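You operate a simulated robot arm through the tools that you are given. There is no shell and no other tool.

The job below is to be done with a simulated robot arm. You get a single attempt, and the scene is never put back.

TASK
Dry the dripping frame in the fan box on MILD till READY.
Fine: lid wide open to load, frame hung by its top bar, lid shut before the switch, fan off at the end, hands out while it turns; nothing dropped, broken or left on.
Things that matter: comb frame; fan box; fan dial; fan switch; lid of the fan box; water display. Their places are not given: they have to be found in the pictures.

Only the result counts: the job must be done as asked and must still hold three seconds after the hand-in. Knocking over, shifting, dropping, spilling or breaking anything else fails it. A push-on lid holds only when it is set on centred and level and pressed home; a screw cap is set on level and turned clockwise until tight.

THE ROBOT
A 6-joint arm with a four-finger gripper, fixed in place. Base frame: the origin is on the floor under the middle of its stand, x ahead of it, y to its left, z up. Units: m, degrees, N and s.
With the tool pointing down near the work surface it reaches from about 0.22 to 0.68 m from the base axis. Its first joint turns from -166.0 to 166.0 degrees. Payload 3.43 kg.
The tool frame sits at the grasp point between the pads (the TCP): z along the fingers, y along the line on which they close. The tips reach 0.03 m beyond it. The gripper opens to 0.12 m; its body begins 0.085 m behind the TCP.
Orientation is that of the tool frame in the base frame, as a unit quaternion [w, x, y, z]. With the fingers straight down and closing along the base's y, the tool's x points along the base's -x, its y along +y and its z along -z.

THE INTERFACE
- The arm moves only by the tool play_rows. Its argument "plan" is a list of rows, each an object (a shift or turn left out is 0, a gripper value left out holds the last) with "dr": the turn, a rotation vector about the tool's x, y, z in degrees, a list of three; "dp": the shift along the tool's x, y, z in m, a list of three; "jaw": the closure, from 0 (fully open) to 1 (shut). In form: [{"dr": [wx, wy, wz], "dp": [dx, dy, dz], "jaw": jaw}, ...]. A call has 1 to 20 rows; each row shifts and turns the commanded pose from where the row before left it, along the tool's axes as they then stand. Each row takes 0.2 s and may step no farther than 0.05 m and 8.6 degrees from the row before; otherwise, or with a gripper value out of range, the whole call is refused. A pose out of reach is approached as far as the arm can. The call stops where the force on the tool passes 90 N (or 10 N more than at its start, if that is more) or the arm is blocked; 0.2 s more then pass. The fingers move at their own pace (about 0.04 m/s each) and stop on an object; they squeeze with about 30 N. The grip force told is the motor's: it shows also when the fingers shut on nothing. Time passes only in rows, and 0.2 s behind the last, so rows that do not move let the fingers close. The reply holds the time, the measured pose of the TCP, the force on the tool along the base axes, the opening and the grip force, in the units named above and with some noise, with the torque about the TCP (base axes, N m) and any sound that the robot's microphone picked up.
- Cameras (640 x 400 px; columns grow to the right, rows downward): "scene" is fixed at [0.0491, -0.6489, 1.61]; the picture's right is [0.73, -0.69, 0.00], its down [-0.34, -0.36, -0.87] and it looks along [0.60, 0.63, -0.49] (base axes); focal length 333 px, centre (320, 200). "wrist" rides on the gripper at [0.071, -0.017, -0.12] in the tool frame; the picture's right is [0.23, 0.97, 0.00], its down [-0.81, 0.19, -0.55] and it looks along [-0.54, 0.13, 0.83] (tool axes); focal length 275 px, centre (320, 200).
- snapshot(camera): a new picture of that camera. No time passes.
- lift_body(by): moves the trunk up (or, below 0, down) by that many m; the arm rides with it, the base frame stays. It gives what a move gives, with no picture.
- measure_at(camera, pixels): there is no depth. For up to 12 entries [column, row, z] of the newest picture of that camera ("zoom" is the newest enlarged one), the place [x, y] in the base frame at which the ray of that pixel passes the height z, good to about 0.002 m. No time passes.
- enlarge(camera, box): a new picture of the part [left, top, right, bottom] of that camera's present view, enlarged. No time passes.
- hand_in(): hands the job in; it is judged then, once.

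Unless the task says otherwise, let go and move clear before handing in.

The tools are called after "Call:" by a JSON object that holds its "fn" and its "kwargs". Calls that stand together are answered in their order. play_rows: Moves the arm, as the interface text tells. Its arguments: {"type":"object","properties":{"plan":{"type":"array","items":{"type":"object","properties":{"dr":{"type":"array","items":{"type":"number"}},"dp":{"type":"array","items":{"type":"number"}},"jaw":{"type":"number"}}}}},"required":["plan"]} The other tools are called the same way: lift_body (by) moves the trunk up or down; snapshot (camera) takes a picture; measure_at (camera, pixels) gives the place at which the rays of pixels pass given heights; enlarge (camera, box) takes an enlarged picture of a part of a camera's view; hand_in () hands the job in.

At the start:

```text
time_s: 0.0
tool_pos: [0.473, -0.0507, 1.3901]
ee_rot: [0.0, 0.0, 1.0, 0.0]
ft_force: [0.1, -0.2, -0.6]
moment: [-0.02, 0.03, 0.01]
grip_width: 0.1201
gripper_force: 0.1
trunk travel left (down, up): [-0.275, 0.165]
```

scene: 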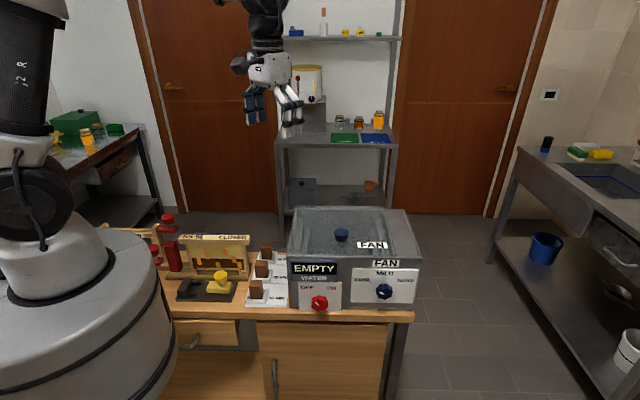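
wrist: 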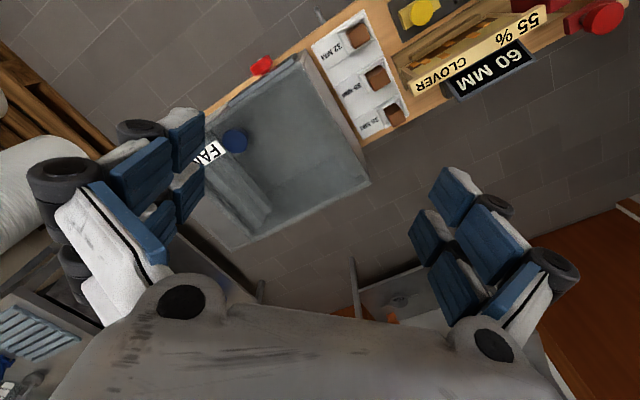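

The scene picture shows a grey fan box near (350,260) with a red knob (319,302) and a blue knob (384,291), and a comb frame stand near (215,255). I'll enlarge these areas to see the details before moving.

Call:
{"fn": "enlarge", "kwargs": {"camera": "scene", "box": [270, 190, 430, 320]}}

Call:
{"fn": "enlarge", "kwargs": {"camera": "scene", "box": [140, 200, 300, 320]}}

Call:
{"fn": "enlarge", "kwargs": {"camera": "wrist", "box": [180, 40, 420, 260]}}

Call:
{"fn": "enlarge", "kwargs": {"camera": "wrist", "box": [380, 0, 640, 120]}}

```text
3.08 times, centred on (350, 255) of scene
```

zoom: 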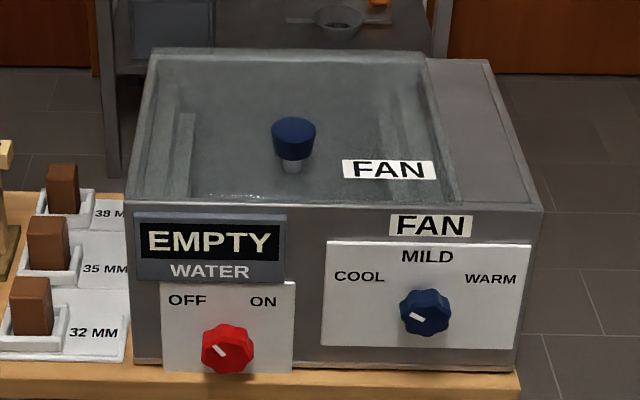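

```text
3.33 times, centred on (220, 260) of scene
```

zoom: 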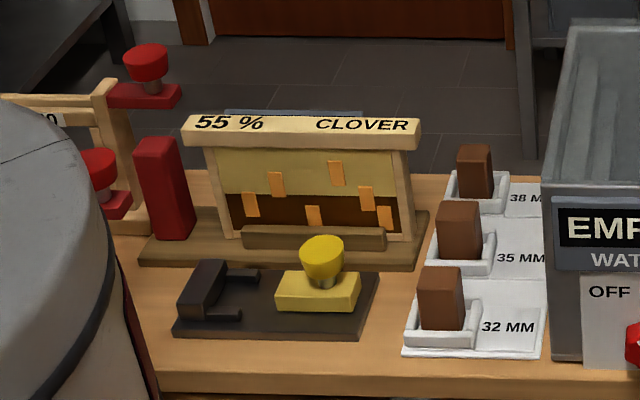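

```text
1.82 times, centred on (300, 150) of wrist
```

zoom: 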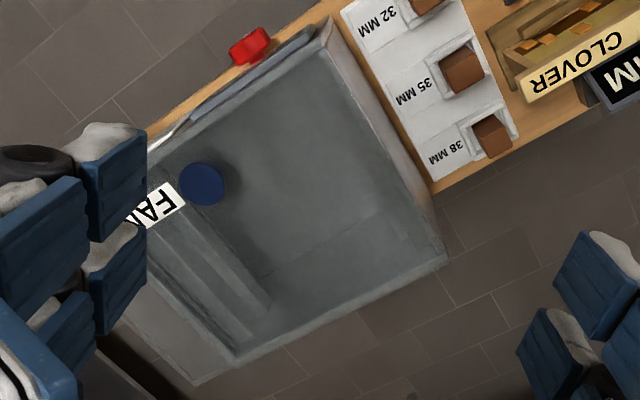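

```text
2.46 times, centred on (510, 60) of wrist
```

zoom: 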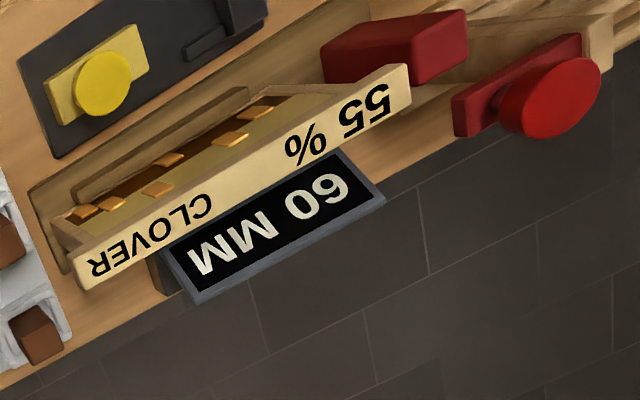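

The lid knob is at about (341,231) in the scene picture and (235,140) in the wrist one. I'll triangulate its height, along with the frame's top bar and the red switch.

Call:
{"fn": "measure_at", "kwargs": {"camera": "scene", "pixels": [[341, 230, 0.8], [341, 230, 0.9], [341, 230, 1.0], [319, 303, 0.8], [319, 303, 0.9], [319, 303, 1.0], [188, 240, 0.8], [188, 240, 0.9], [188, 240, 1.0], [248, 240, 0.8], [248, 240, 0.9], [248, 240, 1.0]]}}

Call:
{"fn": "measure_at", "kwargs": {"camera": "wrist", "pixels": [[235, 140, 0.8], [235, 140, 0.9], [235, 140, 1.0], [263, 66, 0.8], [263, 66, 0.9], [263, 66, 1.0], [546, 8, 0.8], [546, 8, 0.9], [546, 8, 1.0], [412, 90, 0.8], [412, 90, 0.9], [412, 90, 1.0]]}}

```text
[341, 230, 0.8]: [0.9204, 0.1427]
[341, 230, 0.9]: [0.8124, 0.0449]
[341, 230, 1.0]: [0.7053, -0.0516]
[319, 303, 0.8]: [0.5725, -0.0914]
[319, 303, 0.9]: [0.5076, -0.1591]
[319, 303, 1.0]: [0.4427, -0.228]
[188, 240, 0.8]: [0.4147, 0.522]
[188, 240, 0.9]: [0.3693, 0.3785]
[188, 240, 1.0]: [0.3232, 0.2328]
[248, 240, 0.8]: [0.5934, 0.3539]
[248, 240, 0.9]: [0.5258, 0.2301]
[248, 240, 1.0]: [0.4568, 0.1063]
```

```text
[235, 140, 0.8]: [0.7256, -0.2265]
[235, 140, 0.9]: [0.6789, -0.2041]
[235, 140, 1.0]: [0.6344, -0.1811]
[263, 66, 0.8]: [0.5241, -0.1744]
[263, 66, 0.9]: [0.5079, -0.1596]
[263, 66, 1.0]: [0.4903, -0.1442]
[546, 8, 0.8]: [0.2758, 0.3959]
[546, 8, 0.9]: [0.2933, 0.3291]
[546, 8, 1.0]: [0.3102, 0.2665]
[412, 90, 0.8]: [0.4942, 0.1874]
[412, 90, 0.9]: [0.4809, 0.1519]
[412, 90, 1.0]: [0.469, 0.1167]
```

The lid knob triangulates to about z=1.10 at (0.595,-0.15), and the switch to z≈0.90 at (0.508,-0.159). Next I'll triangulate the box rim corners and the bench surface.

Call:
{"fn": "measure_at", "kwargs": {"camera": "scene", "pixels": [[287.7, 256, 0.95], [287.7, 256, 1.0], [287.7, 256, 1.05], [422.4, 257.6, 0.95], [422.4, 257.6, 1.0], [422.4, 257.6, 1.05], [296.4, 206.3, 0.95], [296.4, 206.3, 1.0], [296.4, 206.3, 1.05], [404.2, 209.5, 0.95], [404.2, 209.5, 1.0], [404.2, 209.5, 1.05]]}}

Call:
{"fn": "measure_at", "kwargs": {"camera": "wrist", "pixels": [[302.7, 51.1, 0.95], [302.7, 51.1, 1.0], [302.7, 51.1, 1.05], [368.7, 181.9, 0.95], [368.7, 181.9, 1.0], [368.7, 181.9, 1.05], [231.3, 251.6, 0.95], [231.3, 251.6, 1.0], [231.3, 251.6, 1.05]]}}

```text
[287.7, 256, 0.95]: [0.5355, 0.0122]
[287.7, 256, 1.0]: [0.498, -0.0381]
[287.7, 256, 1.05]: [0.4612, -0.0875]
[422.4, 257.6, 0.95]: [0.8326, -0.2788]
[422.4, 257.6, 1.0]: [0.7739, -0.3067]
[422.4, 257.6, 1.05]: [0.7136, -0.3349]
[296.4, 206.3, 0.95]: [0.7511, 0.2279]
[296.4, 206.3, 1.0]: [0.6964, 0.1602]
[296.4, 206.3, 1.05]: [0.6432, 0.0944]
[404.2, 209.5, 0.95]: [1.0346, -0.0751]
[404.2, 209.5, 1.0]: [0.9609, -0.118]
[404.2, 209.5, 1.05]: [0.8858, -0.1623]
```

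```text
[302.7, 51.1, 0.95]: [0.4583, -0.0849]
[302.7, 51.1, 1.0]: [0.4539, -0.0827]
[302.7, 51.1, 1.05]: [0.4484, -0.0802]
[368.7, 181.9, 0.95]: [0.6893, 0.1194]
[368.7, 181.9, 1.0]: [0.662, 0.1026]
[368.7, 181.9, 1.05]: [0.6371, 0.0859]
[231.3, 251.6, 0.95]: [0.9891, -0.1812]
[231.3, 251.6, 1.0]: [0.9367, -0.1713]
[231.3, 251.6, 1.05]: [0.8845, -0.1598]
```

The box rim is at z≈1.05, with corners near FL(0.455,-0.085), FR(0.713,-0.335), BL(0.64,0.09) and BR(0.885,-0.16). The lid knob sits near the front, so the hinge is probably at the back. I'll enlarge the left side to find out which frame is dripping.

Call:
{"fn": "enlarge", "kwargs": {"camera": "scene", "box": [90, 200, 200, 280]}}

Call:
{"fn": "enlarge", "kwargs": {"camera": "scene", "box": [170, 220, 260, 290]}}

Call:
{"fn": "enlarge", "kwargs": {"camera": "scene", "box": [280, 200, 430, 265]}}

Call:
{"fn": "enlarge", "kwargs": {"camera": "scene", "box": [240, 0, 420, 200]}}

```text
5.00 times, centred on (145, 240) of scene
```

zoom: 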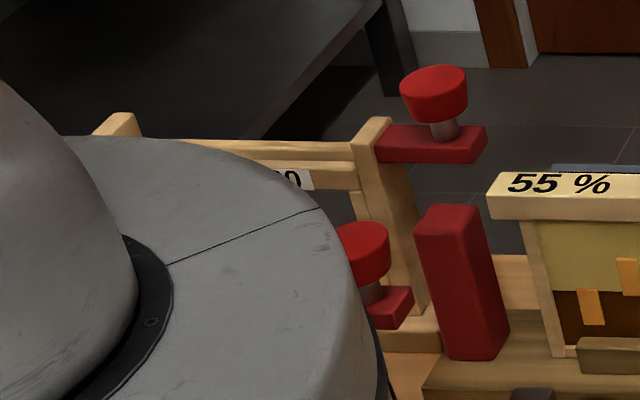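

```text
5.71 times, centred on (215, 255) of scene
```

zoom: 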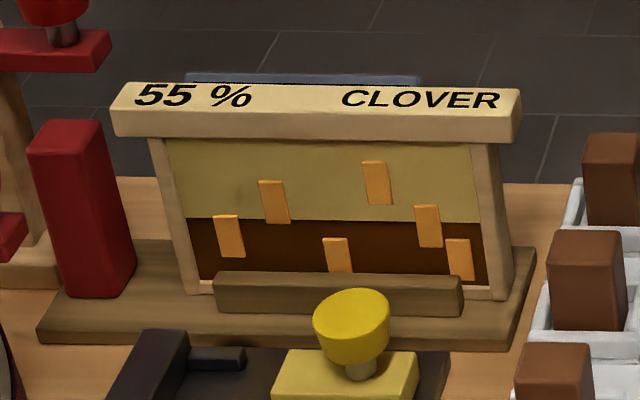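

```text
4.27 times, centred on (355, 232) of scene
```

zoom: 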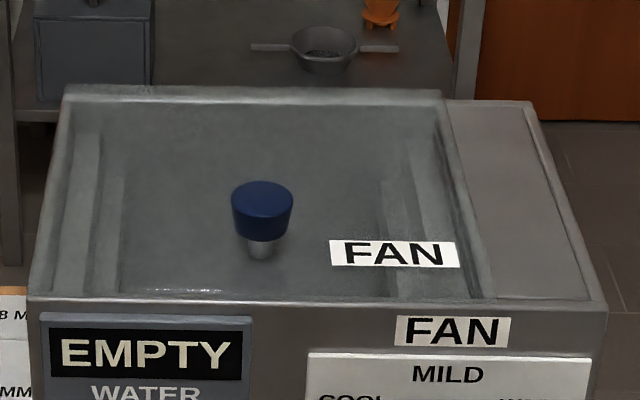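

```text
2.00 times, centred on (330, 100) of scene
```

zoom: 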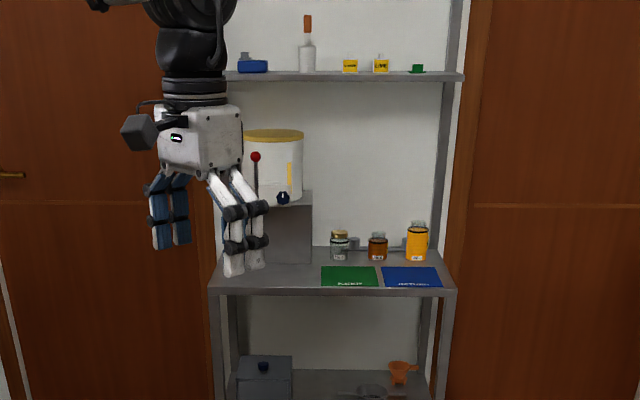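

The bench runs at about -44° in the base frame. The frame's top bar spans u≈0.05–0.26 at v≈0.40 (u along the bench, v its depth), and the box is at u≈0.39–0.75. I'll yaw the tool to line up with the bench and take a closer look.

Call:
{"fn": "play_rows", "kwargs": {"plan": [{"dr": [0, 0, -7.667], "jaw": 0}, {"dr": [0, 0, -7.667]}, {"dr": [0, 0, -7.667]}, {"dr": [0, 0, -7.667]}, {"dr": [0, 0, -7.667]}, {"dr": [0, 0, -7.667]}, {"dp": [0.04, 0.04, 0]}, {"dp": [0.04, 0.05, 0]}, {"dp": [0.03, 0.05, 0]}, {"dp": [0, 0.05, 0]}]}}

Call:
{"fn": "snapshot", "kwargs": {"camera": "wrist"}}

Call:
{"fn": "snapshot", "kwargs": {"camera": "scene"}}

```text
refused: row 7 steps farther than a row can; nothing moved
```

```text
taken
```

wrist: 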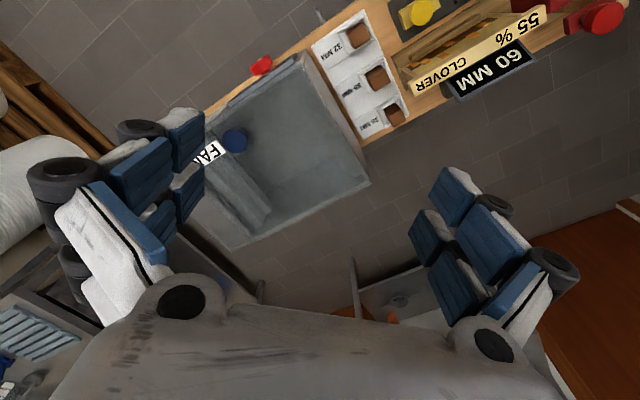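

```text
taken
```

scene: 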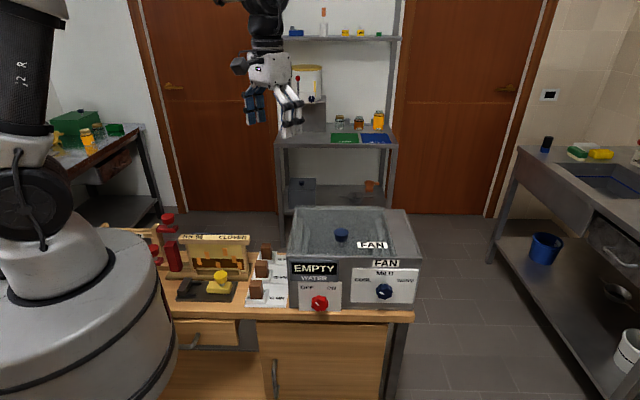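

The call was refused because one diagonal step was longer than 0.05 m, and nothing moved. I'll resend the yaw with smaller shifts.

Call:
{"fn": "play_rows", "kwargs": {"plan": [{"dr": [0, 0, -7.667], "jaw": 0}, {"dr": [0, 0, -7.667]}, {"dr": [0, 0, -7.667]}, {"dr": [0, 0, -7.667]}, {"dr": [0, 0, -7.667]}, {"dr": [0, 0, -7.667]}, {"dp": [0.02, 0.04, 0]}, {"dp": [0.02, 0.04, 0]}, {"dp": [0.02, 0.04, 0]}, {"dp": [0.02, 0.04, 0]}, {"dp": [0.02, 0.04, 0]}]}}

Call:
{"fn": "snapshot", "kwargs": {"camera": "wrist"}}

```text
time_s: 2.4
tool_pos: [0.2562, 0.0175, 1.3904]
ee_rot: [0.002, -0.392, 0.92, 0.0]
ft_force: [-0.1, 0.9, -0.3]
moment: [0.02, -0.05, 0.02]
grip_width: 0.1197
gripper_force: 0.2
trunk travel left (down, up): [-0.275, 0.165]
```

```text
taken
```

wrist: 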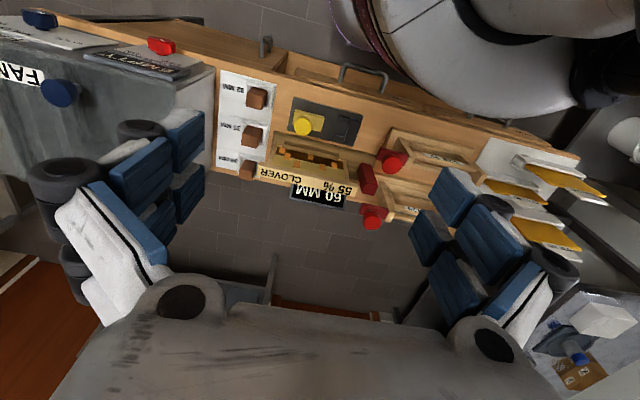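

The view now lines up with the bench: the 55 % CLOVER frame is at (310,180), the red clamps at (390,160), and yellow sheets appear on the right near (540,200). I'll enlarge to read more.

Call:
{"fn": "enlarge", "kwargs": {"camera": "wrist", "box": [210, 60, 440, 240]}}

Call:
{"fn": "enlarge", "kwargs": {"camera": "wrist", "box": [360, 110, 620, 270]}}

Call:
{"fn": "enlarge", "kwargs": {"camera": "wrist", "box": [0, 0, 240, 150]}}

```text
2.22 times, centred on (325, 150) of wrist
```

zoom: 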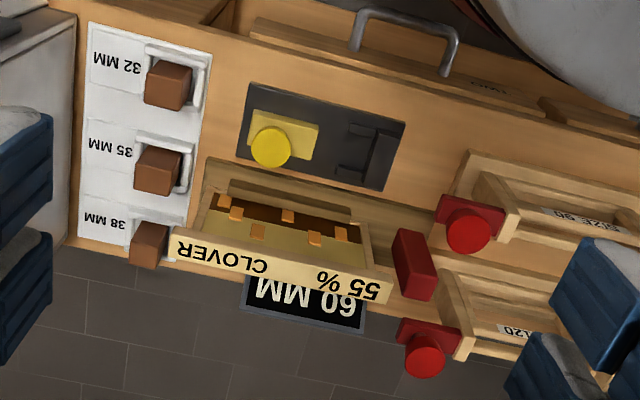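

```text
2.46 times, centred on (490, 190) of wrist
```

zoom: 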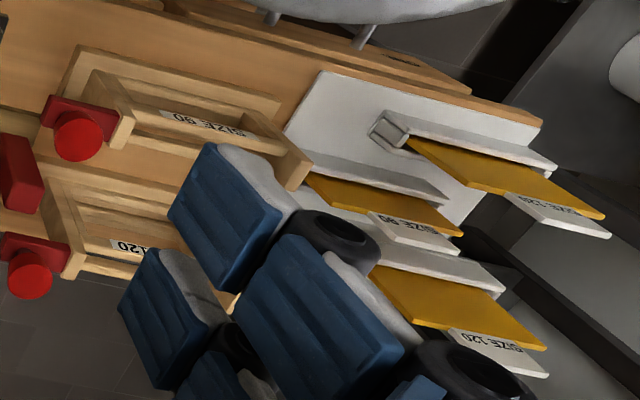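

```text
2.67 times, centred on (120, 75) of wrist
```

zoom: 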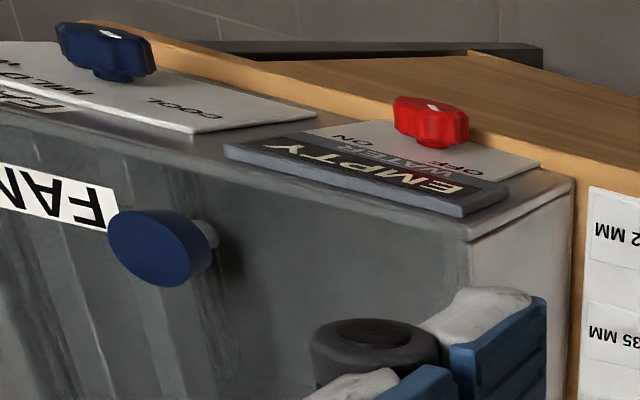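

CLOVER 55 % is the only comb frame here; the other racks hold wax sheets and size jigs. I'll move over the fan box to look at the lid, hinge and ledges.

Call:
{"fn": "play_rows", "kwargs": {"plan": [{"dp": [0, -0.045, 0]}, {"dp": [0, -0.045, 0]}, {"dp": [0, -0.045, 0]}, {"dp": [0, -0.045, 0]}, {"dp": [0, -0.045, 0]}, {"dp": [0, -0.045, 0]}, {"dp": [0, -0.045, 0]}, {"dp": [0, -0.045, 0]}]}}

Call:
{"fn": "snapshot", "kwargs": {"camera": "wrist"}}

```text
time_s: 4.2
tool_pos: [0.5226, -0.2338, 1.3894]
ee_rot: [0.0, -0.391, 0.92, 0.001]
ft_force: [0.7, -0.1, -0.3]
moment: [0.06, 0.02, 0.0]
grip_width: 0.1199
gripper_force: 0.1
trunk travel left (down, up): [-0.275, 0.165]
```

```text
taken
```

wrist: 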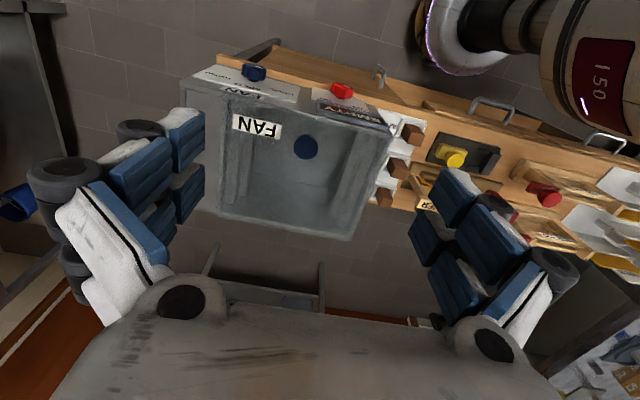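

Call:
{"fn": "enlarge", "kwargs": {"camera": "wrist", "box": [170, 60, 410, 250]}}

Call:
{"fn": "measure_at", "kwargs": {"camera": "wrist", "pixels": [[307, 147, 1.05], [307, 147, 1.1]]}}

```text
2.11 times, centred on (290, 155) of wrist
```

zoom: 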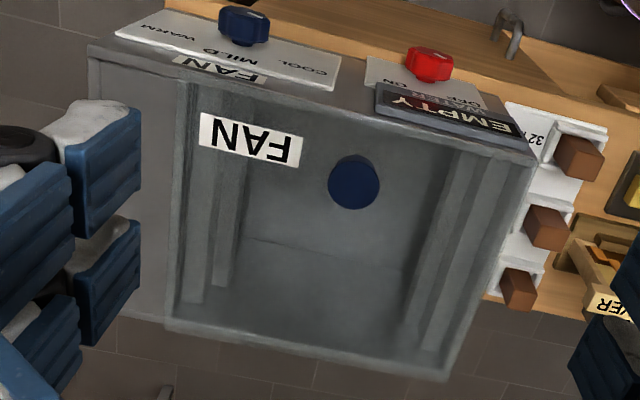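

```text
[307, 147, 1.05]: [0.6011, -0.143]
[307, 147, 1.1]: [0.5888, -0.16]
```

The lid is clear with a blue knob near the front edge. I'll check the bench height and whether the front face is vertical, using matched points in both views.

Call:
{"fn": "measure_at", "kwargs": {"camera": "wrist", "pixels": [[426, 120.9, 0.8], [426, 120.9, 0.85], [426, 120.9, 0.9], [342, 91, 0.9], [342, 91, 0.95], [254, 72, 0.9], [254, 72, 0.95]]}}

Call:
{"fn": "measure_at", "kwargs": {"camera": "scene", "pixels": [[244.3, 306.5, 0.8], [244.3, 306.5, 0.85], [244.3, 306.5, 0.9], [289.9, 308.6, 0.8], [289.9, 308.6, 0.85], [319, 303, 0.9], [319, 303, 0.95], [384, 291, 0.9], [384, 291, 0.95], [413, 308, 0.8], [413, 308, 0.85]]}}

Call:
{"fn": "enlarge", "kwargs": {"camera": "scene", "box": [280, 240, 430, 320]}}

```text
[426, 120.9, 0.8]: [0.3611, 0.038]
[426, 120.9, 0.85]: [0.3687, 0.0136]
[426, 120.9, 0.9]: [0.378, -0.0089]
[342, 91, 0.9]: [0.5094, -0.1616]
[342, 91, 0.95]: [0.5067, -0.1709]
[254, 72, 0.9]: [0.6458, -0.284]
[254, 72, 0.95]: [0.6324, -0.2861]
```

```text
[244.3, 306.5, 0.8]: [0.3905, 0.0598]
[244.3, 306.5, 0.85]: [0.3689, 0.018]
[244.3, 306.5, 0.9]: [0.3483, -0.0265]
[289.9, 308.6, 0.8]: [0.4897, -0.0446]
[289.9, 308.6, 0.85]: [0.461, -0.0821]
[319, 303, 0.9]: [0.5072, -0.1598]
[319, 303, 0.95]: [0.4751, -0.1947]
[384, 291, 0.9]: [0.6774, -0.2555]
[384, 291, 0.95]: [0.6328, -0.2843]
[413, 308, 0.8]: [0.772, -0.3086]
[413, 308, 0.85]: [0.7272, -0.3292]
```

```text
4.27 times, centred on (355, 280) of scene
```

zoom: 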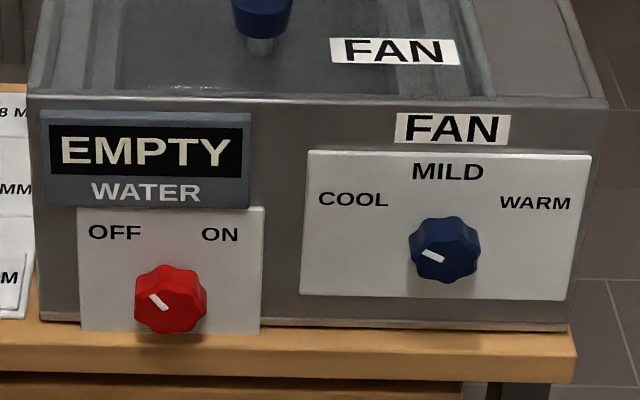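

The bench top is at z≈0.85 and the box front is vertical at v≈0.258. The switch is at (u 0.476, z 0.90) and the dial at (u 0.653, z 0.95), with marks pointing to OFF and COOL. I'll move above the lid knob and check before gripping.

Call:
{"fn": "play_rows", "kwargs": {"plan": [{"dp": [-0.025, 0, 0.04]}, {"dp": [-0.025, 0, 0.04]}, {"dp": [-0.025, 0.002, 0.04]}, {"dp": [-0.024, 0.002, 0.04]}, {"dp": [0, 0, 0.035]}, {"dp": [0, 0, 0.03]}]}}

Call:
{"fn": "snapshot", "kwargs": {"camera": "wrist"}}

Call:
{"fn": "snapshot", "kwargs": {"camera": "scene"}}

```text
time_s: 5.6
tool_pos: [0.5852, -0.1591, 1.1653]
ee_rot: [0.0, -0.391, 0.92, 0.0]
ft_force: [0.0, -0.8, 0.7]
moment: [-0.01, -0.01, -0.01]
grip_width: 0.1197
gripper_force: 0.1
trunk travel left (down, up): [-0.275, 0.165]
```

```text
taken
```

wrist: 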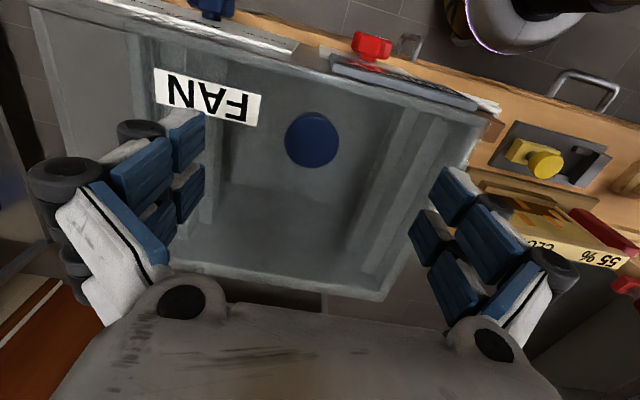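

```text
taken
```

scene: 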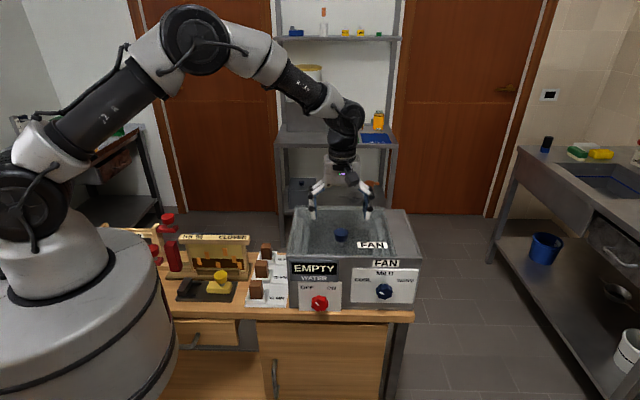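

The knob appears at about (312,139) in the wrist view, while the point below the TCP should project near (320,147). I'll enlarge to get the offset right.

Call:
{"fn": "enlarge", "kwargs": {"camera": "wrist", "box": [260, 90, 370, 190]}}

Call:
{"fn": "enlarge", "kwargs": {"camera": "scene", "box": [280, 150, 430, 270]}}

Call:
{"fn": "measure_at", "kwargs": {"camera": "wrist", "pixels": [[312, 140, 1.11], [312, 140, 1.1], [384, 300, 1.05], [30, 5, 1.05], [480, 115, 1.05]]}}

```text
4.00 times, centred on (315, 140) of wrist
```

zoom: 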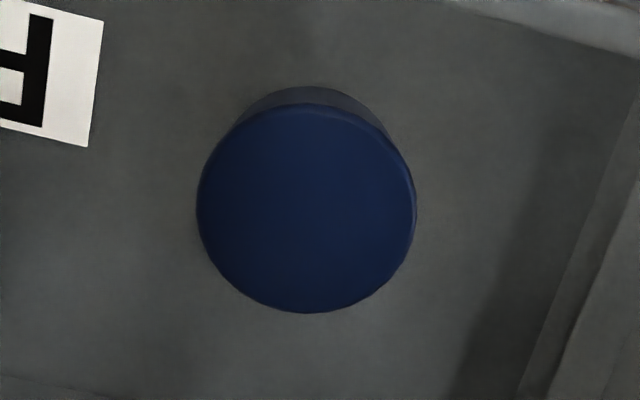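

```text
3.33 times, centred on (355, 210) of scene
```

zoom: 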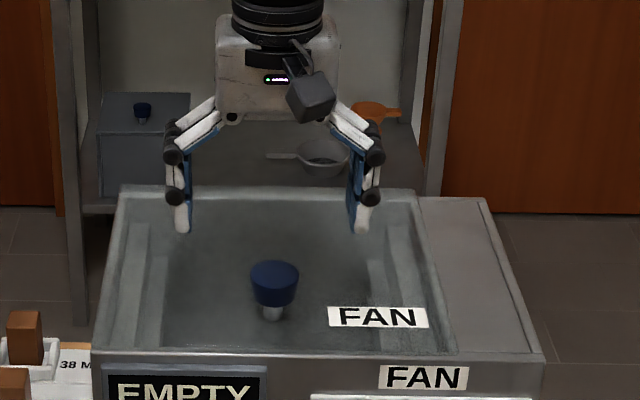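

```text
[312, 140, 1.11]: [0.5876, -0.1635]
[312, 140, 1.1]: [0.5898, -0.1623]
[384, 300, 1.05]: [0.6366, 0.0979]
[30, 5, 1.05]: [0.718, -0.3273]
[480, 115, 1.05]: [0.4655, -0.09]
```

The knob's top centre is at about (0.588,-0.163), within 5 mm of the TCP, and it is roughly 37 mm across and undercut. I'll go down around it and grip.

Call:
{"fn": "play_rows", "kwargs": {"plan": [{"dp": [0, -0.004, 0.03]}, {"dp": [0, 0, 0.02]}, {"dp": [0, 0, 0.012]}, {"dp": [0, 0, 0]}]}}

Call:
{"fn": "snapshot", "kwargs": {"camera": "wrist"}}

```text
time_s: 6.6
tool_pos: [0.5873, -0.1621, 1.1037]
ee_rot: [0.0, -0.392, 0.92, -0.001]
ft_force: [-0.3, -1.2, -0.2]
moment: [0.0, 0.05, -0.03]
grip_width: 0.1202
gripper_force: 0.1
trunk travel left (down, up): [-0.275, 0.165]
```

```text
taken
```

wrist: 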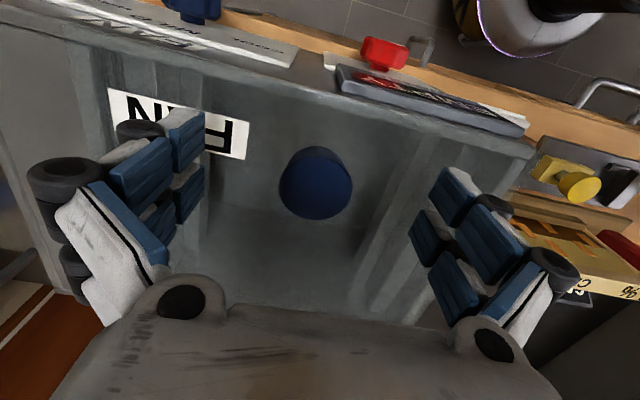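

The knob is centred between the pads at (315,190) and no contact force shows. I'll drop 6 mm more and close.

Call:
{"fn": "play_rows", "kwargs": {"plan": [{"dp": [0, 0, 0.006]}, {"jaw": 1}, {"jaw": 1}, {"jaw": 1}, {"jaw": 1}, {"jaw": 1}, {"jaw": 1}]}}

Call:
{"fn": "snapshot", "kwargs": {"camera": "wrist"}}

```text
time_s: 8.2
tool_pos: [0.5883, -0.1621, 1.0978]
ee_rot: [0.001, -0.392, 0.92, -0.001]
ft_force: [3.5, -3.6, -0.8]
moment: [-0.16, 0.17, -0.06]
grip_width: 0.0368
gripper_force: 25.0
trunk travel left (down, up): [-0.275, 0.165]
```

```text
taken
```

wrist: 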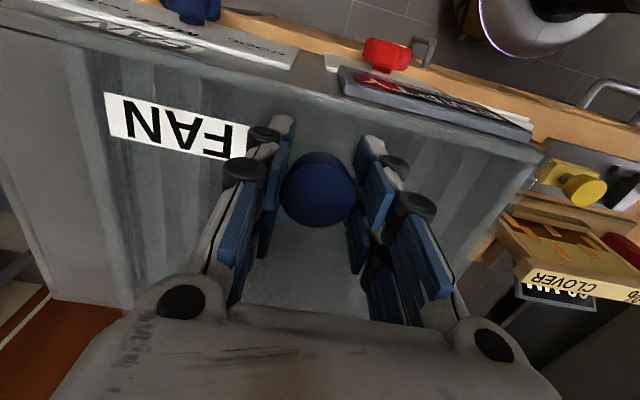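

The knob is gripped (opening 36.8 mm, 25 N). I'll try lifting about 5° along an arc around a hinge assumed at the back rim and watch the forces.

Call:
{"fn": "play_rows", "kwargs": {"plan": [{"dp": [-0.0012, 0, -0.0043]}, {"dp": [-0.0012, 0, -0.0043]}, {"dp": [-0.0012, 0, -0.0043]}, {"dp": [-0.0012, 0, -0.0043]}]}}

Call:
{"fn": "snapshot", "kwargs": {"camera": "scene"}}

Call:
{"fn": "enlarge", "kwargs": {"camera": "scene", "box": [280, 150, 430, 270]}}

```text
time_s: 9.2
tool_pos: [0.5926, -0.1587, 1.1138]
ee_rot: [0.0, -0.392, 0.92, 0.0]
ft_force: [4.3, -3.9, -8.7]
moment: [-0.84, 0.75, -0.02]
grip_width: 0.0356
gripper_force: 45.1
trunk travel left (down, up): [-0.275, 0.165]
```

```text
taken
```

scene: 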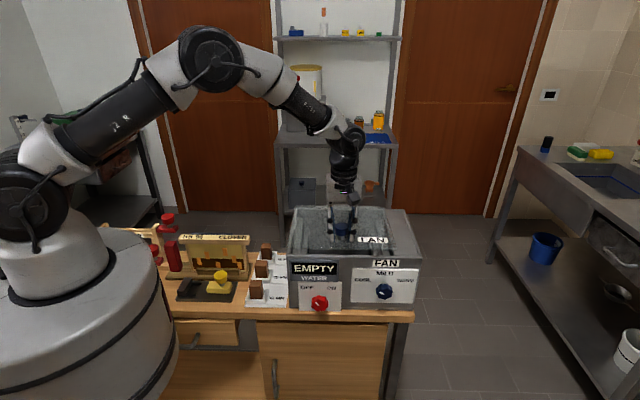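

```text
3.33 times, centred on (355, 210) of scene
```

zoom: 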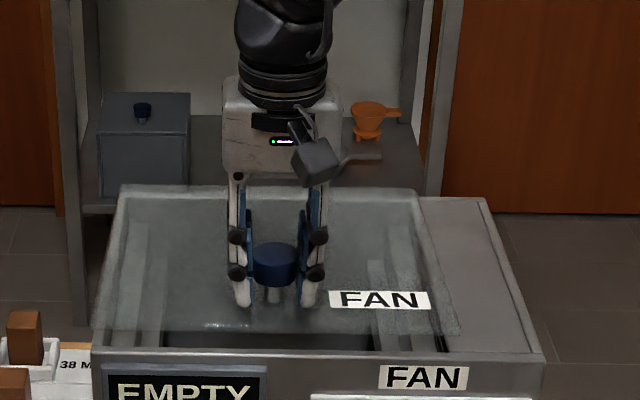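

The lid is hinged at the back: the front gap has opened in the zoom near (300,342). The load is about 9 N down, with a 1.1 N·m twist from the knob. I'll follow the arc and tilt the tool along with the lid.

Call:
{"fn": "play_rows", "kwargs": {"plan": [{"dr": [0, 5, 0], "dp": [-0.0063, 0, -0.0168]}, {"dr": [0, 5, 0], "dp": [-0.0063, 0, -0.0168]}, {"dr": [0, 5, 0], "dp": [-0.0063, 0, -0.0168]}, {"dr": [0, 5, 0], "dp": [-0.0063, 0, -0.0168]}]}}

Call:
{"fn": "snapshot", "kwargs": {"camera": "scene"}}

Call:
{"fn": "enlarge", "kwargs": {"camera": "scene", "box": [280, 150, 430, 270]}}

```text
time_s: 10.2
tool_pos: [0.6124, -0.1374, 1.1807]
ee_rot: [-0.16, -0.384, 0.907, -0.07]
ft_force: [-3.0, -16.5, 8.7]
moment: [0.14, 0.22, -0.02]
grip_width: 0.036
gripper_force: 44.7
trunk travel left (down, up): [-0.275, 0.165]
```

```text
taken
```

scene: 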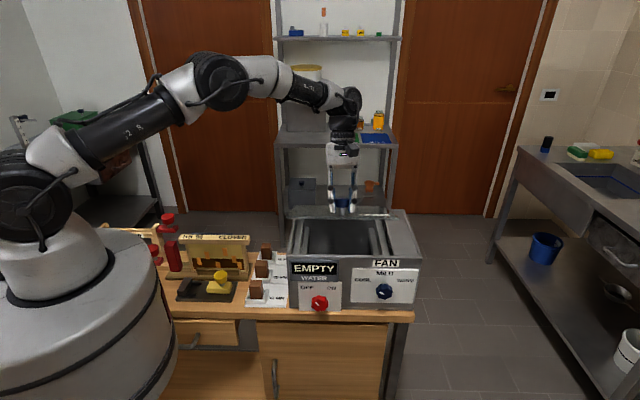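

```text
3.33 times, centred on (355, 210) of scene
```

zoom: 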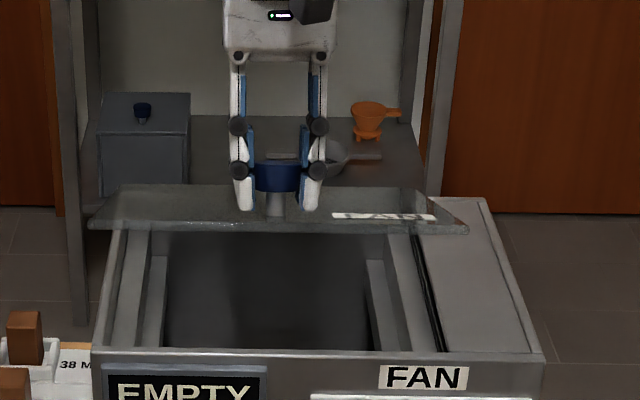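

The lid is open about 22°. The forces place the hinge near v=0.515, z=1.05 (knob radius ≈0.228), and the tangential load is now only about 1 N, so the hinge may hold by friction. I'll go on to about 33° with the corrected radius and the tilt held.

Call:
{"fn": "play_rows", "kwargs": {"plan": [{"dp": [-0.0015, -0.002, -0.0203]}, {"dp": [-0.0075, 0, -0.0184]}, {"dp": [0, 0, 0]}]}}

Call:
{"fn": "snapshot", "kwargs": {"camera": "scene"}}

```text
time_s: 11.0
tool_pos: [0.6319, -0.1181, 1.2095]
ee_rot: [-0.16, -0.386, 0.906, -0.067]
ft_force: [1.5, 0.5, -14.8]
moment: [-0.82, 0.94, 0.0]
grip_width: 0.0352
gripper_force: 44.6
trunk travel left (down, up): [-0.275, 0.165]
```

```text
taken
```

scene: 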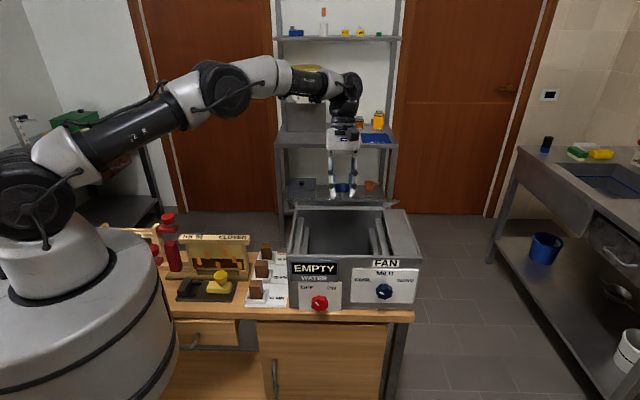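

The lid is at about 34°. Fitting the measured points gives a hinge near (v 0.502, z 1.054) with R≈0.2145, and the knob is pivoting in the grip at around 1.2 N·m. I'll continue with the refined arc.

Call:
{"fn": "play_rows", "kwargs": {"plan": [{"dp": [-0.0118, 0, -0.015]}, {"dp": [-0.0104, 0, -0.0155]}, {"dp": [-0.0118, 0, -0.0146]}, {"dp": [0, 0, 0]}]}}

Call:
{"fn": "snapshot", "kwargs": {"camera": "scene"}}

Call:
{"fn": "enlarge", "kwargs": {"camera": "scene", "box": [280, 130, 430, 250]}}

```text
time_s: 12.0
tool_pos: [0.6548, -0.0955, 1.2366]
ee_rot: [-0.158, -0.383, 0.908, -0.07]
ft_force: [40.2, -42.9, -12.1]
moment: [-0.27, 1.37, -0.44]
grip_width: 0.0356
gripper_force: 44.3
out of reach, approached as far as the arm can: row 2, 3
trunk travel left (down, up): [-0.275, 0.165]
```

```text
taken
```

scene: 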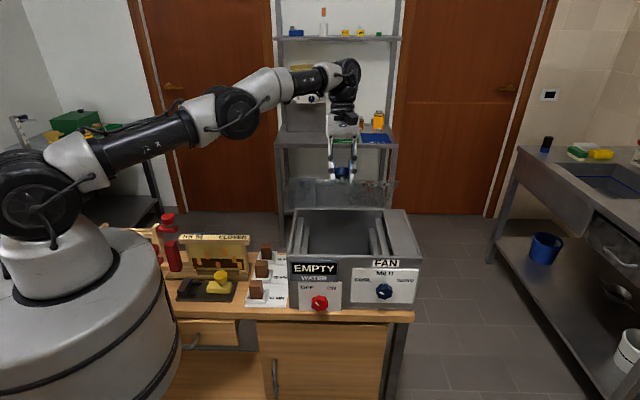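

```text
3.33 times, centred on (355, 190) of scene
```

zoom: 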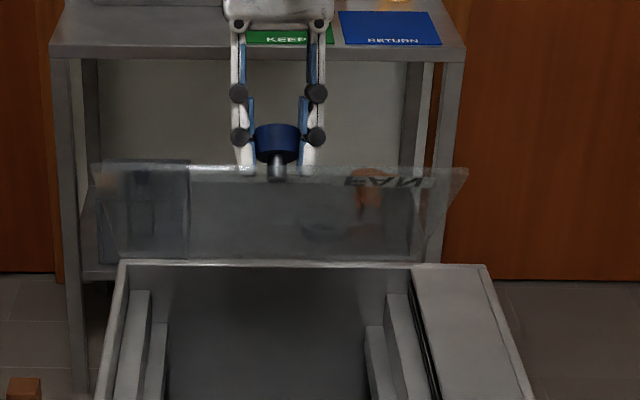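

The arm hit its reach limit with the tool tilted outward, giving about 59 N sideways, with the lid near 46°. I'll take out the 20° tilt so the wrist comes back within reach while the knob pivots in the grip.

Call:
{"fn": "play_rows", "kwargs": {"plan": [{"dr": [0, -5, 0]}, {"dr": [0, -5, 0]}, {"dr": [0, -5, 0]}, {"dr": [0, -5, 0]}, {"dp": [0, 0, 0]}]}}

Call:
{"fn": "snapshot", "kwargs": {"camera": "scene"}}

Call:
{"fn": "enlarge", "kwargs": {"camera": "scene", "box": [280, 130, 430, 250]}}

```text
time_s: 13.2
tool_pos: [0.655, -0.0942, 1.2372]
ee_rot: [0.001, -0.391, 0.92, -0.004]
ft_force: [41.1, -42.7, -11.0]
moment: [-0.78, 1.0, -0.04]
grip_width: 0.0361
gripper_force: 45.2
trunk travel left (down, up): [-0.275, 0.165]
```

```text
taken
```

scene: 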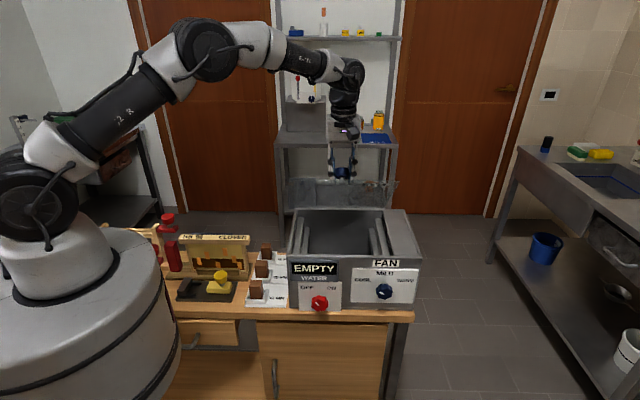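

```text
3.33 times, centred on (355, 190) of scene
```

zoom: 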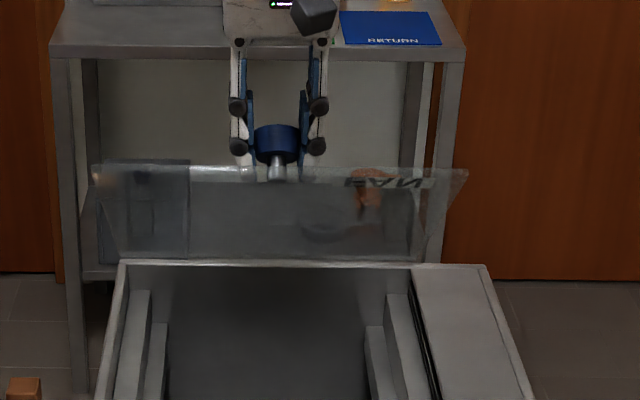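

The tool is vertical again and within reach, but about 59 N along +u remains because the command was clipped sideways. I'll shift the command along +u to relieve it.

Call:
{"fn": "play_rows", "kwargs": {"plan": [{"dp": [0, -0.004, 0]}, {"dp": [0, -0.004, 0]}, {"dp": [0, 0, 0]}]}}

```text
time_s: 14.0
tool_pos: [0.6558, -0.0946, 1.2361]
ee_rot: [0.0, -0.391, 0.92, -0.002]
ft_force: [23.7, -26.6, -6.4]
moment: [-0.63, 0.74, -0.25]
grip_width: 0.036
gripper_force: 44.9
trunk travel left (down, up): [-0.275, 0.165]
```

The side force fell to about 36 N with an 8 mm shift, so about 11 mm more should clear it. Then I'll carry on along the arc with the tool vertical.

Call:
{"fn": "play_rows", "kwargs": {"plan": [{"dp": [0, -0.005, 0]}, {"dp": [0, -0.005, 0]}, {"dp": [0, 0, 0]}]}}

```text
time_s: 14.8
tool_pos: [0.6571, -0.0936, 1.2369]
ee_rot: [-0.003, -0.392, 0.92, 0.002]
ft_force: [-7.2, 0.3, -10.0]
moment: [-1.0, 0.92, 0.06]
grip_width: 0.0358
gripper_force: 45.3
trunk travel left (down, up): [-0.275, 0.165]
```

The side force is gone (about 5 N). I'll open three more 5° steps with the tool vertical.

Call:
{"fn": "play_rows", "kwargs": {"plan": [{"dp": [-0.0164, 0, -0.0091]}, {"dp": [-0.0171, 0, -0.0077]}, {"dp": [-0.0177, 0, -0.0062]}, {"dp": [0, 0, 0]}]}}

Call:
{"fn": "snapshot", "kwargs": {"camera": "scene"}}

Call:
{"fn": "enlarge", "kwargs": {"camera": "scene", "box": [280, 130, 430, 250]}}

```text
time_s: 15.8
tool_pos: [0.6936, -0.0571, 1.2592]
ee_rot: [-0.003, -0.392, 0.92, 0.001]
ft_force: [-11.3, 6.0, -17.3]
moment: [-1.02, 0.98, -0.11]
grip_width: 0.0359
gripper_force: 45.3
trunk travel left (down, up): [-0.275, 0.165]
```

```text
taken
```

scene: 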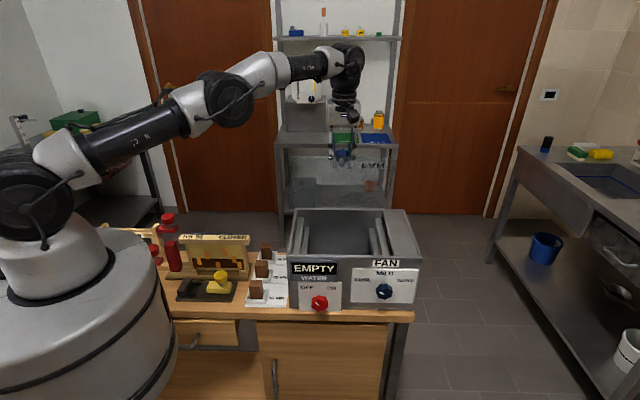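

```text
3.33 times, centred on (355, 190) of scene
```

zoom: 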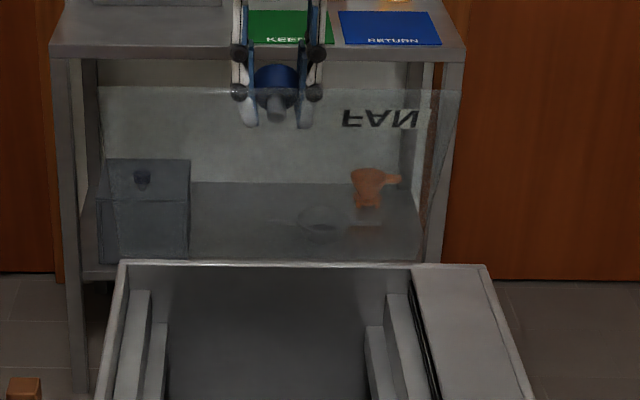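

The lid is at about 62°. The force readings fit pure gravity with little hinge friction, so it has to be carried past vertical before I let go. I'll continue while tilting the hand slightly back toward the robot to stay in reach.

Call:
{"fn": "play_rows", "kwargs": {"plan": [{"dr": [0, -4, 0], "dp": [-0.0182, 0, -0.0006]}, {"dr": [0, -4, 0], "dp": [-0.0187, 0, -0.0017]}, {"dp": [0, 0, 0]}]}}

Call:
{"fn": "snapshot", "kwargs": {"camera": "wrist"}}

Call:
{"fn": "snapshot", "kwargs": {"camera": "scene"}}

Call:
{"fn": "enlarge", "kwargs": {"camera": "scene", "box": [280, 130, 430, 250]}}

```text
time_s: 16.6
tool_pos: [0.7184, -0.0319, 1.2642]
ee_rot: [0.063, -0.391, 0.918, 0.027]
ft_force: [-12.1, 1.7, -14.0]
moment: [-1.09, 0.95, -0.01]
grip_width: 0.0361
gripper_force: 45.2
trunk travel left (down, up): [-0.275, 0.165]
```

```text
taken
```

wrist: 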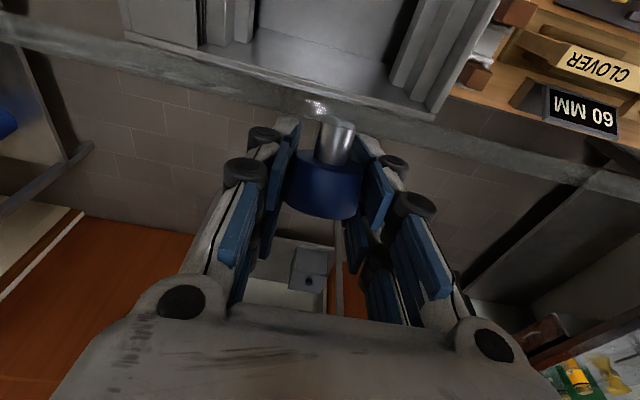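

```text
taken
```

scene: 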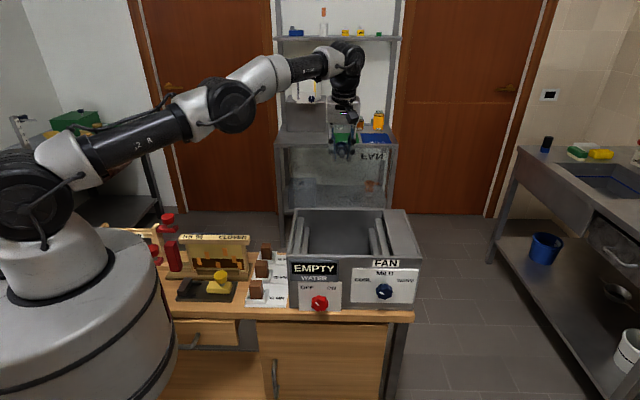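

```text
3.33 times, centred on (355, 190) of scene
```

zoom: 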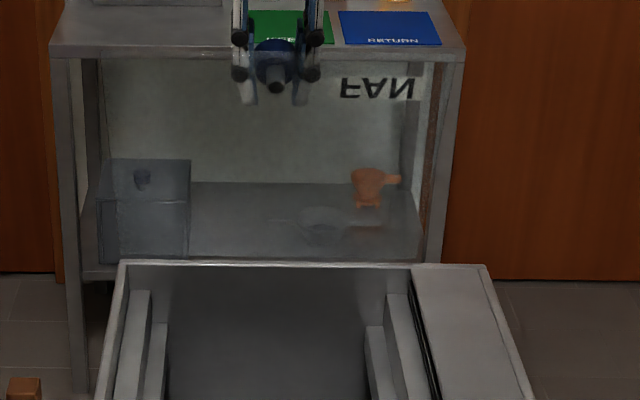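

The lid is at about 71°, and the wrist view shows the knob (330,190) still firmly between the pads. Two more 5° steps, easing the outward pull slightly.

Call:
{"fn": "play_rows", "kwargs": {"plan": [{"dr": [0, -3, 0], "dp": [-0.0181, 0, 0.005]}, {"dp": [-0.0183, 0, 0.0037]}, {"dp": [0, 0, 0]}]}}

Call:
{"fn": "snapshot", "kwargs": {"camera": "wrist"}}

```text
time_s: 17.4
tool_pos: [0.7364, -0.0123, 1.2598]
ee_rot: [0.094, -0.387, 0.917, 0.035]
ft_force: [29.9, -26.6, 7.5]
moment: [0.62, -0.07, -0.49]
grip_width: 0.0356
gripper_force: 44.7
out of reach, approached as far as the arm can: row 1, 2
trunk travel left (down, up): [-0.275, 0.165]
```

```text
taken
```

wrist: 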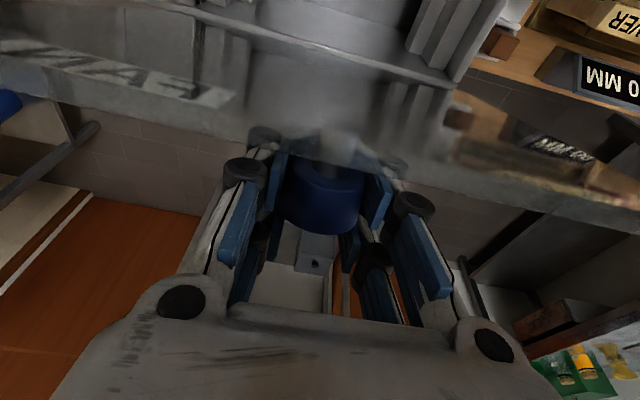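

The arm is at its reach limit again, with the lid at about 78°. I'll lean the hand sideways about the knob's own axis (tool x), which stays parallel to the lid and brings the wrist closer to the base.

Call:
{"fn": "play_rows", "kwargs": {"plan": [{"dr": [5, 0, 0]}, {"dr": [5, 0, 0]}, {"dr": [5, 0, 0]}, {"dp": [0, 0, 0]}]}}

```text
time_s: 18.4
tool_pos: [0.7644, 0.008, 1.2558]
ee_rot: [0.122, -0.38, 0.914, -0.072]
ft_force: [-49.4, 39.7, -47.6]
moment: [-0.63, -0.78, 0.54]
grip_width: 0.0354
gripper_force: 44.8
out of reach, approached as far as the arm can: row 1, 2, 3
trunk travel left (down, up): [-0.275, 0.165]
```

Forces rose (about 63 N along -u and 48 N down on the tool) and the lid moved to roughly 88°. I'll look before going on.

Call:
{"fn": "snapshot", "kwargs": {"camera": "wrist"}}

Call:
{"fn": "snapshot", "kwargs": {"camera": "scene"}}

Call:
{"fn": "enlarge", "kwargs": {"camera": "scene", "box": [280, 110, 430, 230]}}

```text
taken
```

wrist: 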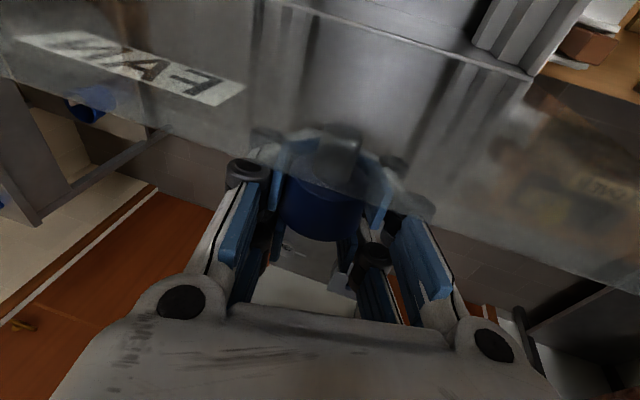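

```text
taken
```

scene: 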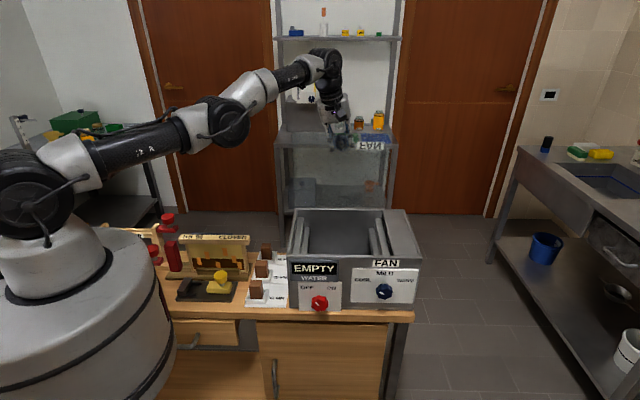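

```text
3.33 times, centred on (355, 170) of scene
```

zoom: 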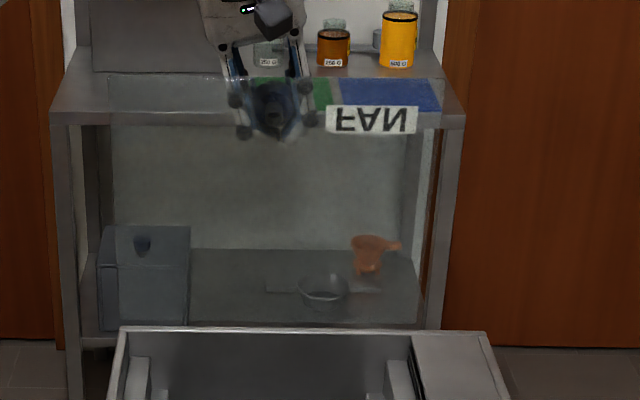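

The lid is close to vertical and still gripped, but the command got clipped about 19 mm toward +u and 14 mm up. I'll ease the command back in both directions to unload the knob.

Call:
{"fn": "play_rows", "kwargs": {"plan": [{"dp": [0.001, 0.006, 0.0025]}, {"dp": [0.001, 0.006, 0.0025]}, {"dp": [0, 0, 0]}]}}

```text
time_s: 19.2
tool_pos: [0.7657, 0.0082, 1.2565]
ee_rot: [0.125, -0.378, 0.914, -0.075]
ft_force: [-45.5, 28.9, -30.3]
moment: [-1.27, 0.39, 0.24]
grip_width: 0.0346
gripper_force: 44.9
out of reach, approached as far as the arm can: row 1, 2
trunk travel left (down, up): [-0.275, 0.165]
```

The load is dropping but the pose is still out of reach. I'll lean another 10° while easing further along -u and down.

Call:
{"fn": "play_rows", "kwargs": {"plan": [{"dr": [5, 0, 0], "dp": [0.001, 0.005, 0.002]}, {"dr": [5, 0, 0], "dp": [0.001, 0.005, 0.002]}, {"dp": [0, 0, 0]}]}}

```text
time_s: 19.9
tool_pos: [0.7901, 0.0265, 1.2481]
ee_rot: [0.15, -0.372, 0.905, -0.141]
ft_force: [-20.3, 23.8, 3.2]
moment: [0.05, 0.09, 0.49]
grip_width: 0.0359
gripper_force: 44.9
out of reach, approached as far as the arm can: row 1, 2
trunk travel left (down, up): [-0.275, 0.165]
stopped in row 3: the force on the tool passed its limit at 92 N (the readings are from after the stop); the commanded pose is now the measured one
```

The force limit stopped the call, and the TCP is now at v≈0.568, z≈1.248, which puts the lid at about 97°, past vertical. I'll check the pictures.

Call:
{"fn": "snapshot", "kwargs": {"camera": "wrist"}}

Call:
{"fn": "snapshot", "kwargs": {"camera": "scene"}}

Call:
{"fn": "enlarge", "kwargs": {"camera": "scene", "box": [270, 90, 440, 230]}}

```text
taken
```

wrist: 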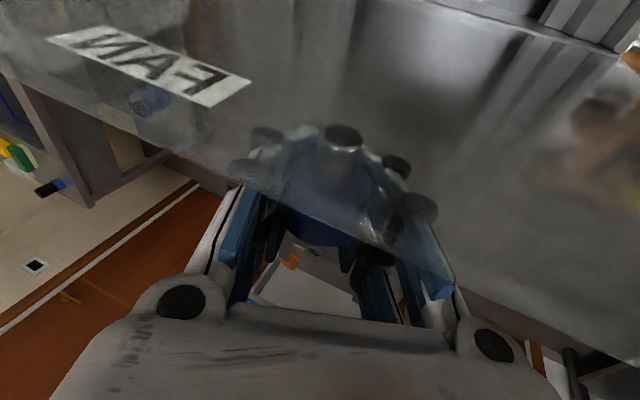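

```text
taken
```

scene: 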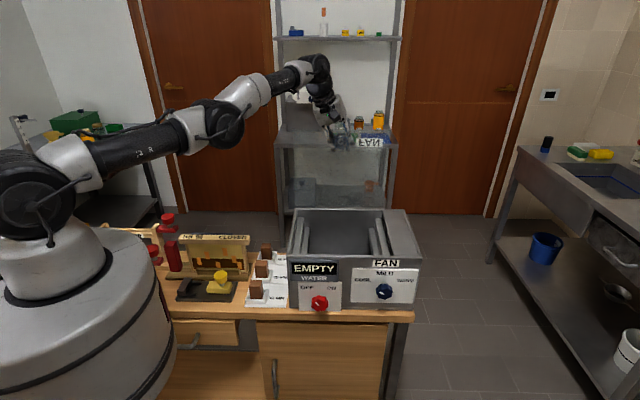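

```text
2.86 times, centred on (355, 160) of scene
```

zoom: 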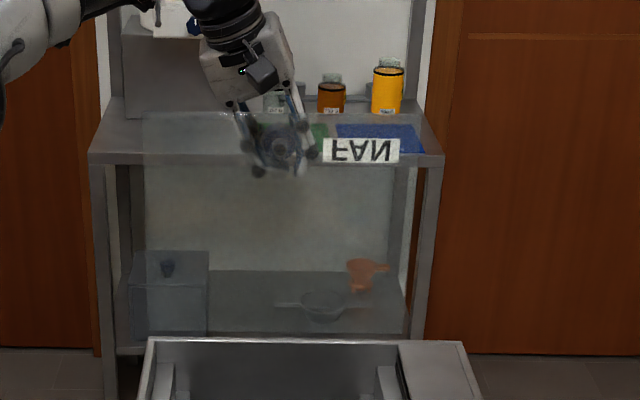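

The knob-stem geometry in the wrist view (stem base at (341,132)) also puts the lid at about 100°, past vertical. I'll hold a moment and recheck the forces before releasing.

Call:
{"fn": "play_rows", "kwargs": {"plan": [{"dp": [0, 0, 0]}, {"dp": [0, 0, 0]}]}}

```text
time_s: 20.5
tool_pos: [0.7888, 0.0281, 1.2473]
ee_rot: [0.151, -0.369, 0.905, -0.146]
ft_force: [-26.9, 28.8, 3.5]
moment: [-0.24, -0.03, 0.2]
grip_width: 0.0356
gripper_force: 44.8
trunk travel left (down, up): [-0.275, 0.165]
```

A 39 N sideways load remains, so I'll shift 10 mm along -u before opening the fingers.

Call:
{"fn": "play_rows", "kwargs": {"plan": [{"dp": [0, 0.0045, -0.0021]}, {"dp": [0, 0.0045, -0.0021]}, {"dp": [0, 0, 0]}]}}

```text
time_s: 21.3
tool_pos: [0.7892, 0.0287, 1.247]
ee_rot: [0.148, -0.367, 0.907, -0.145]
ft_force: [-18.8, 14.4, -9.3]
moment: [-0.63, -0.25, 0.62]
grip_width: 0.0356
gripper_force: 45.0
out of reach, approached as far as the arm can: row 2
trunk travel left (down, up): [-0.275, 0.165]
```

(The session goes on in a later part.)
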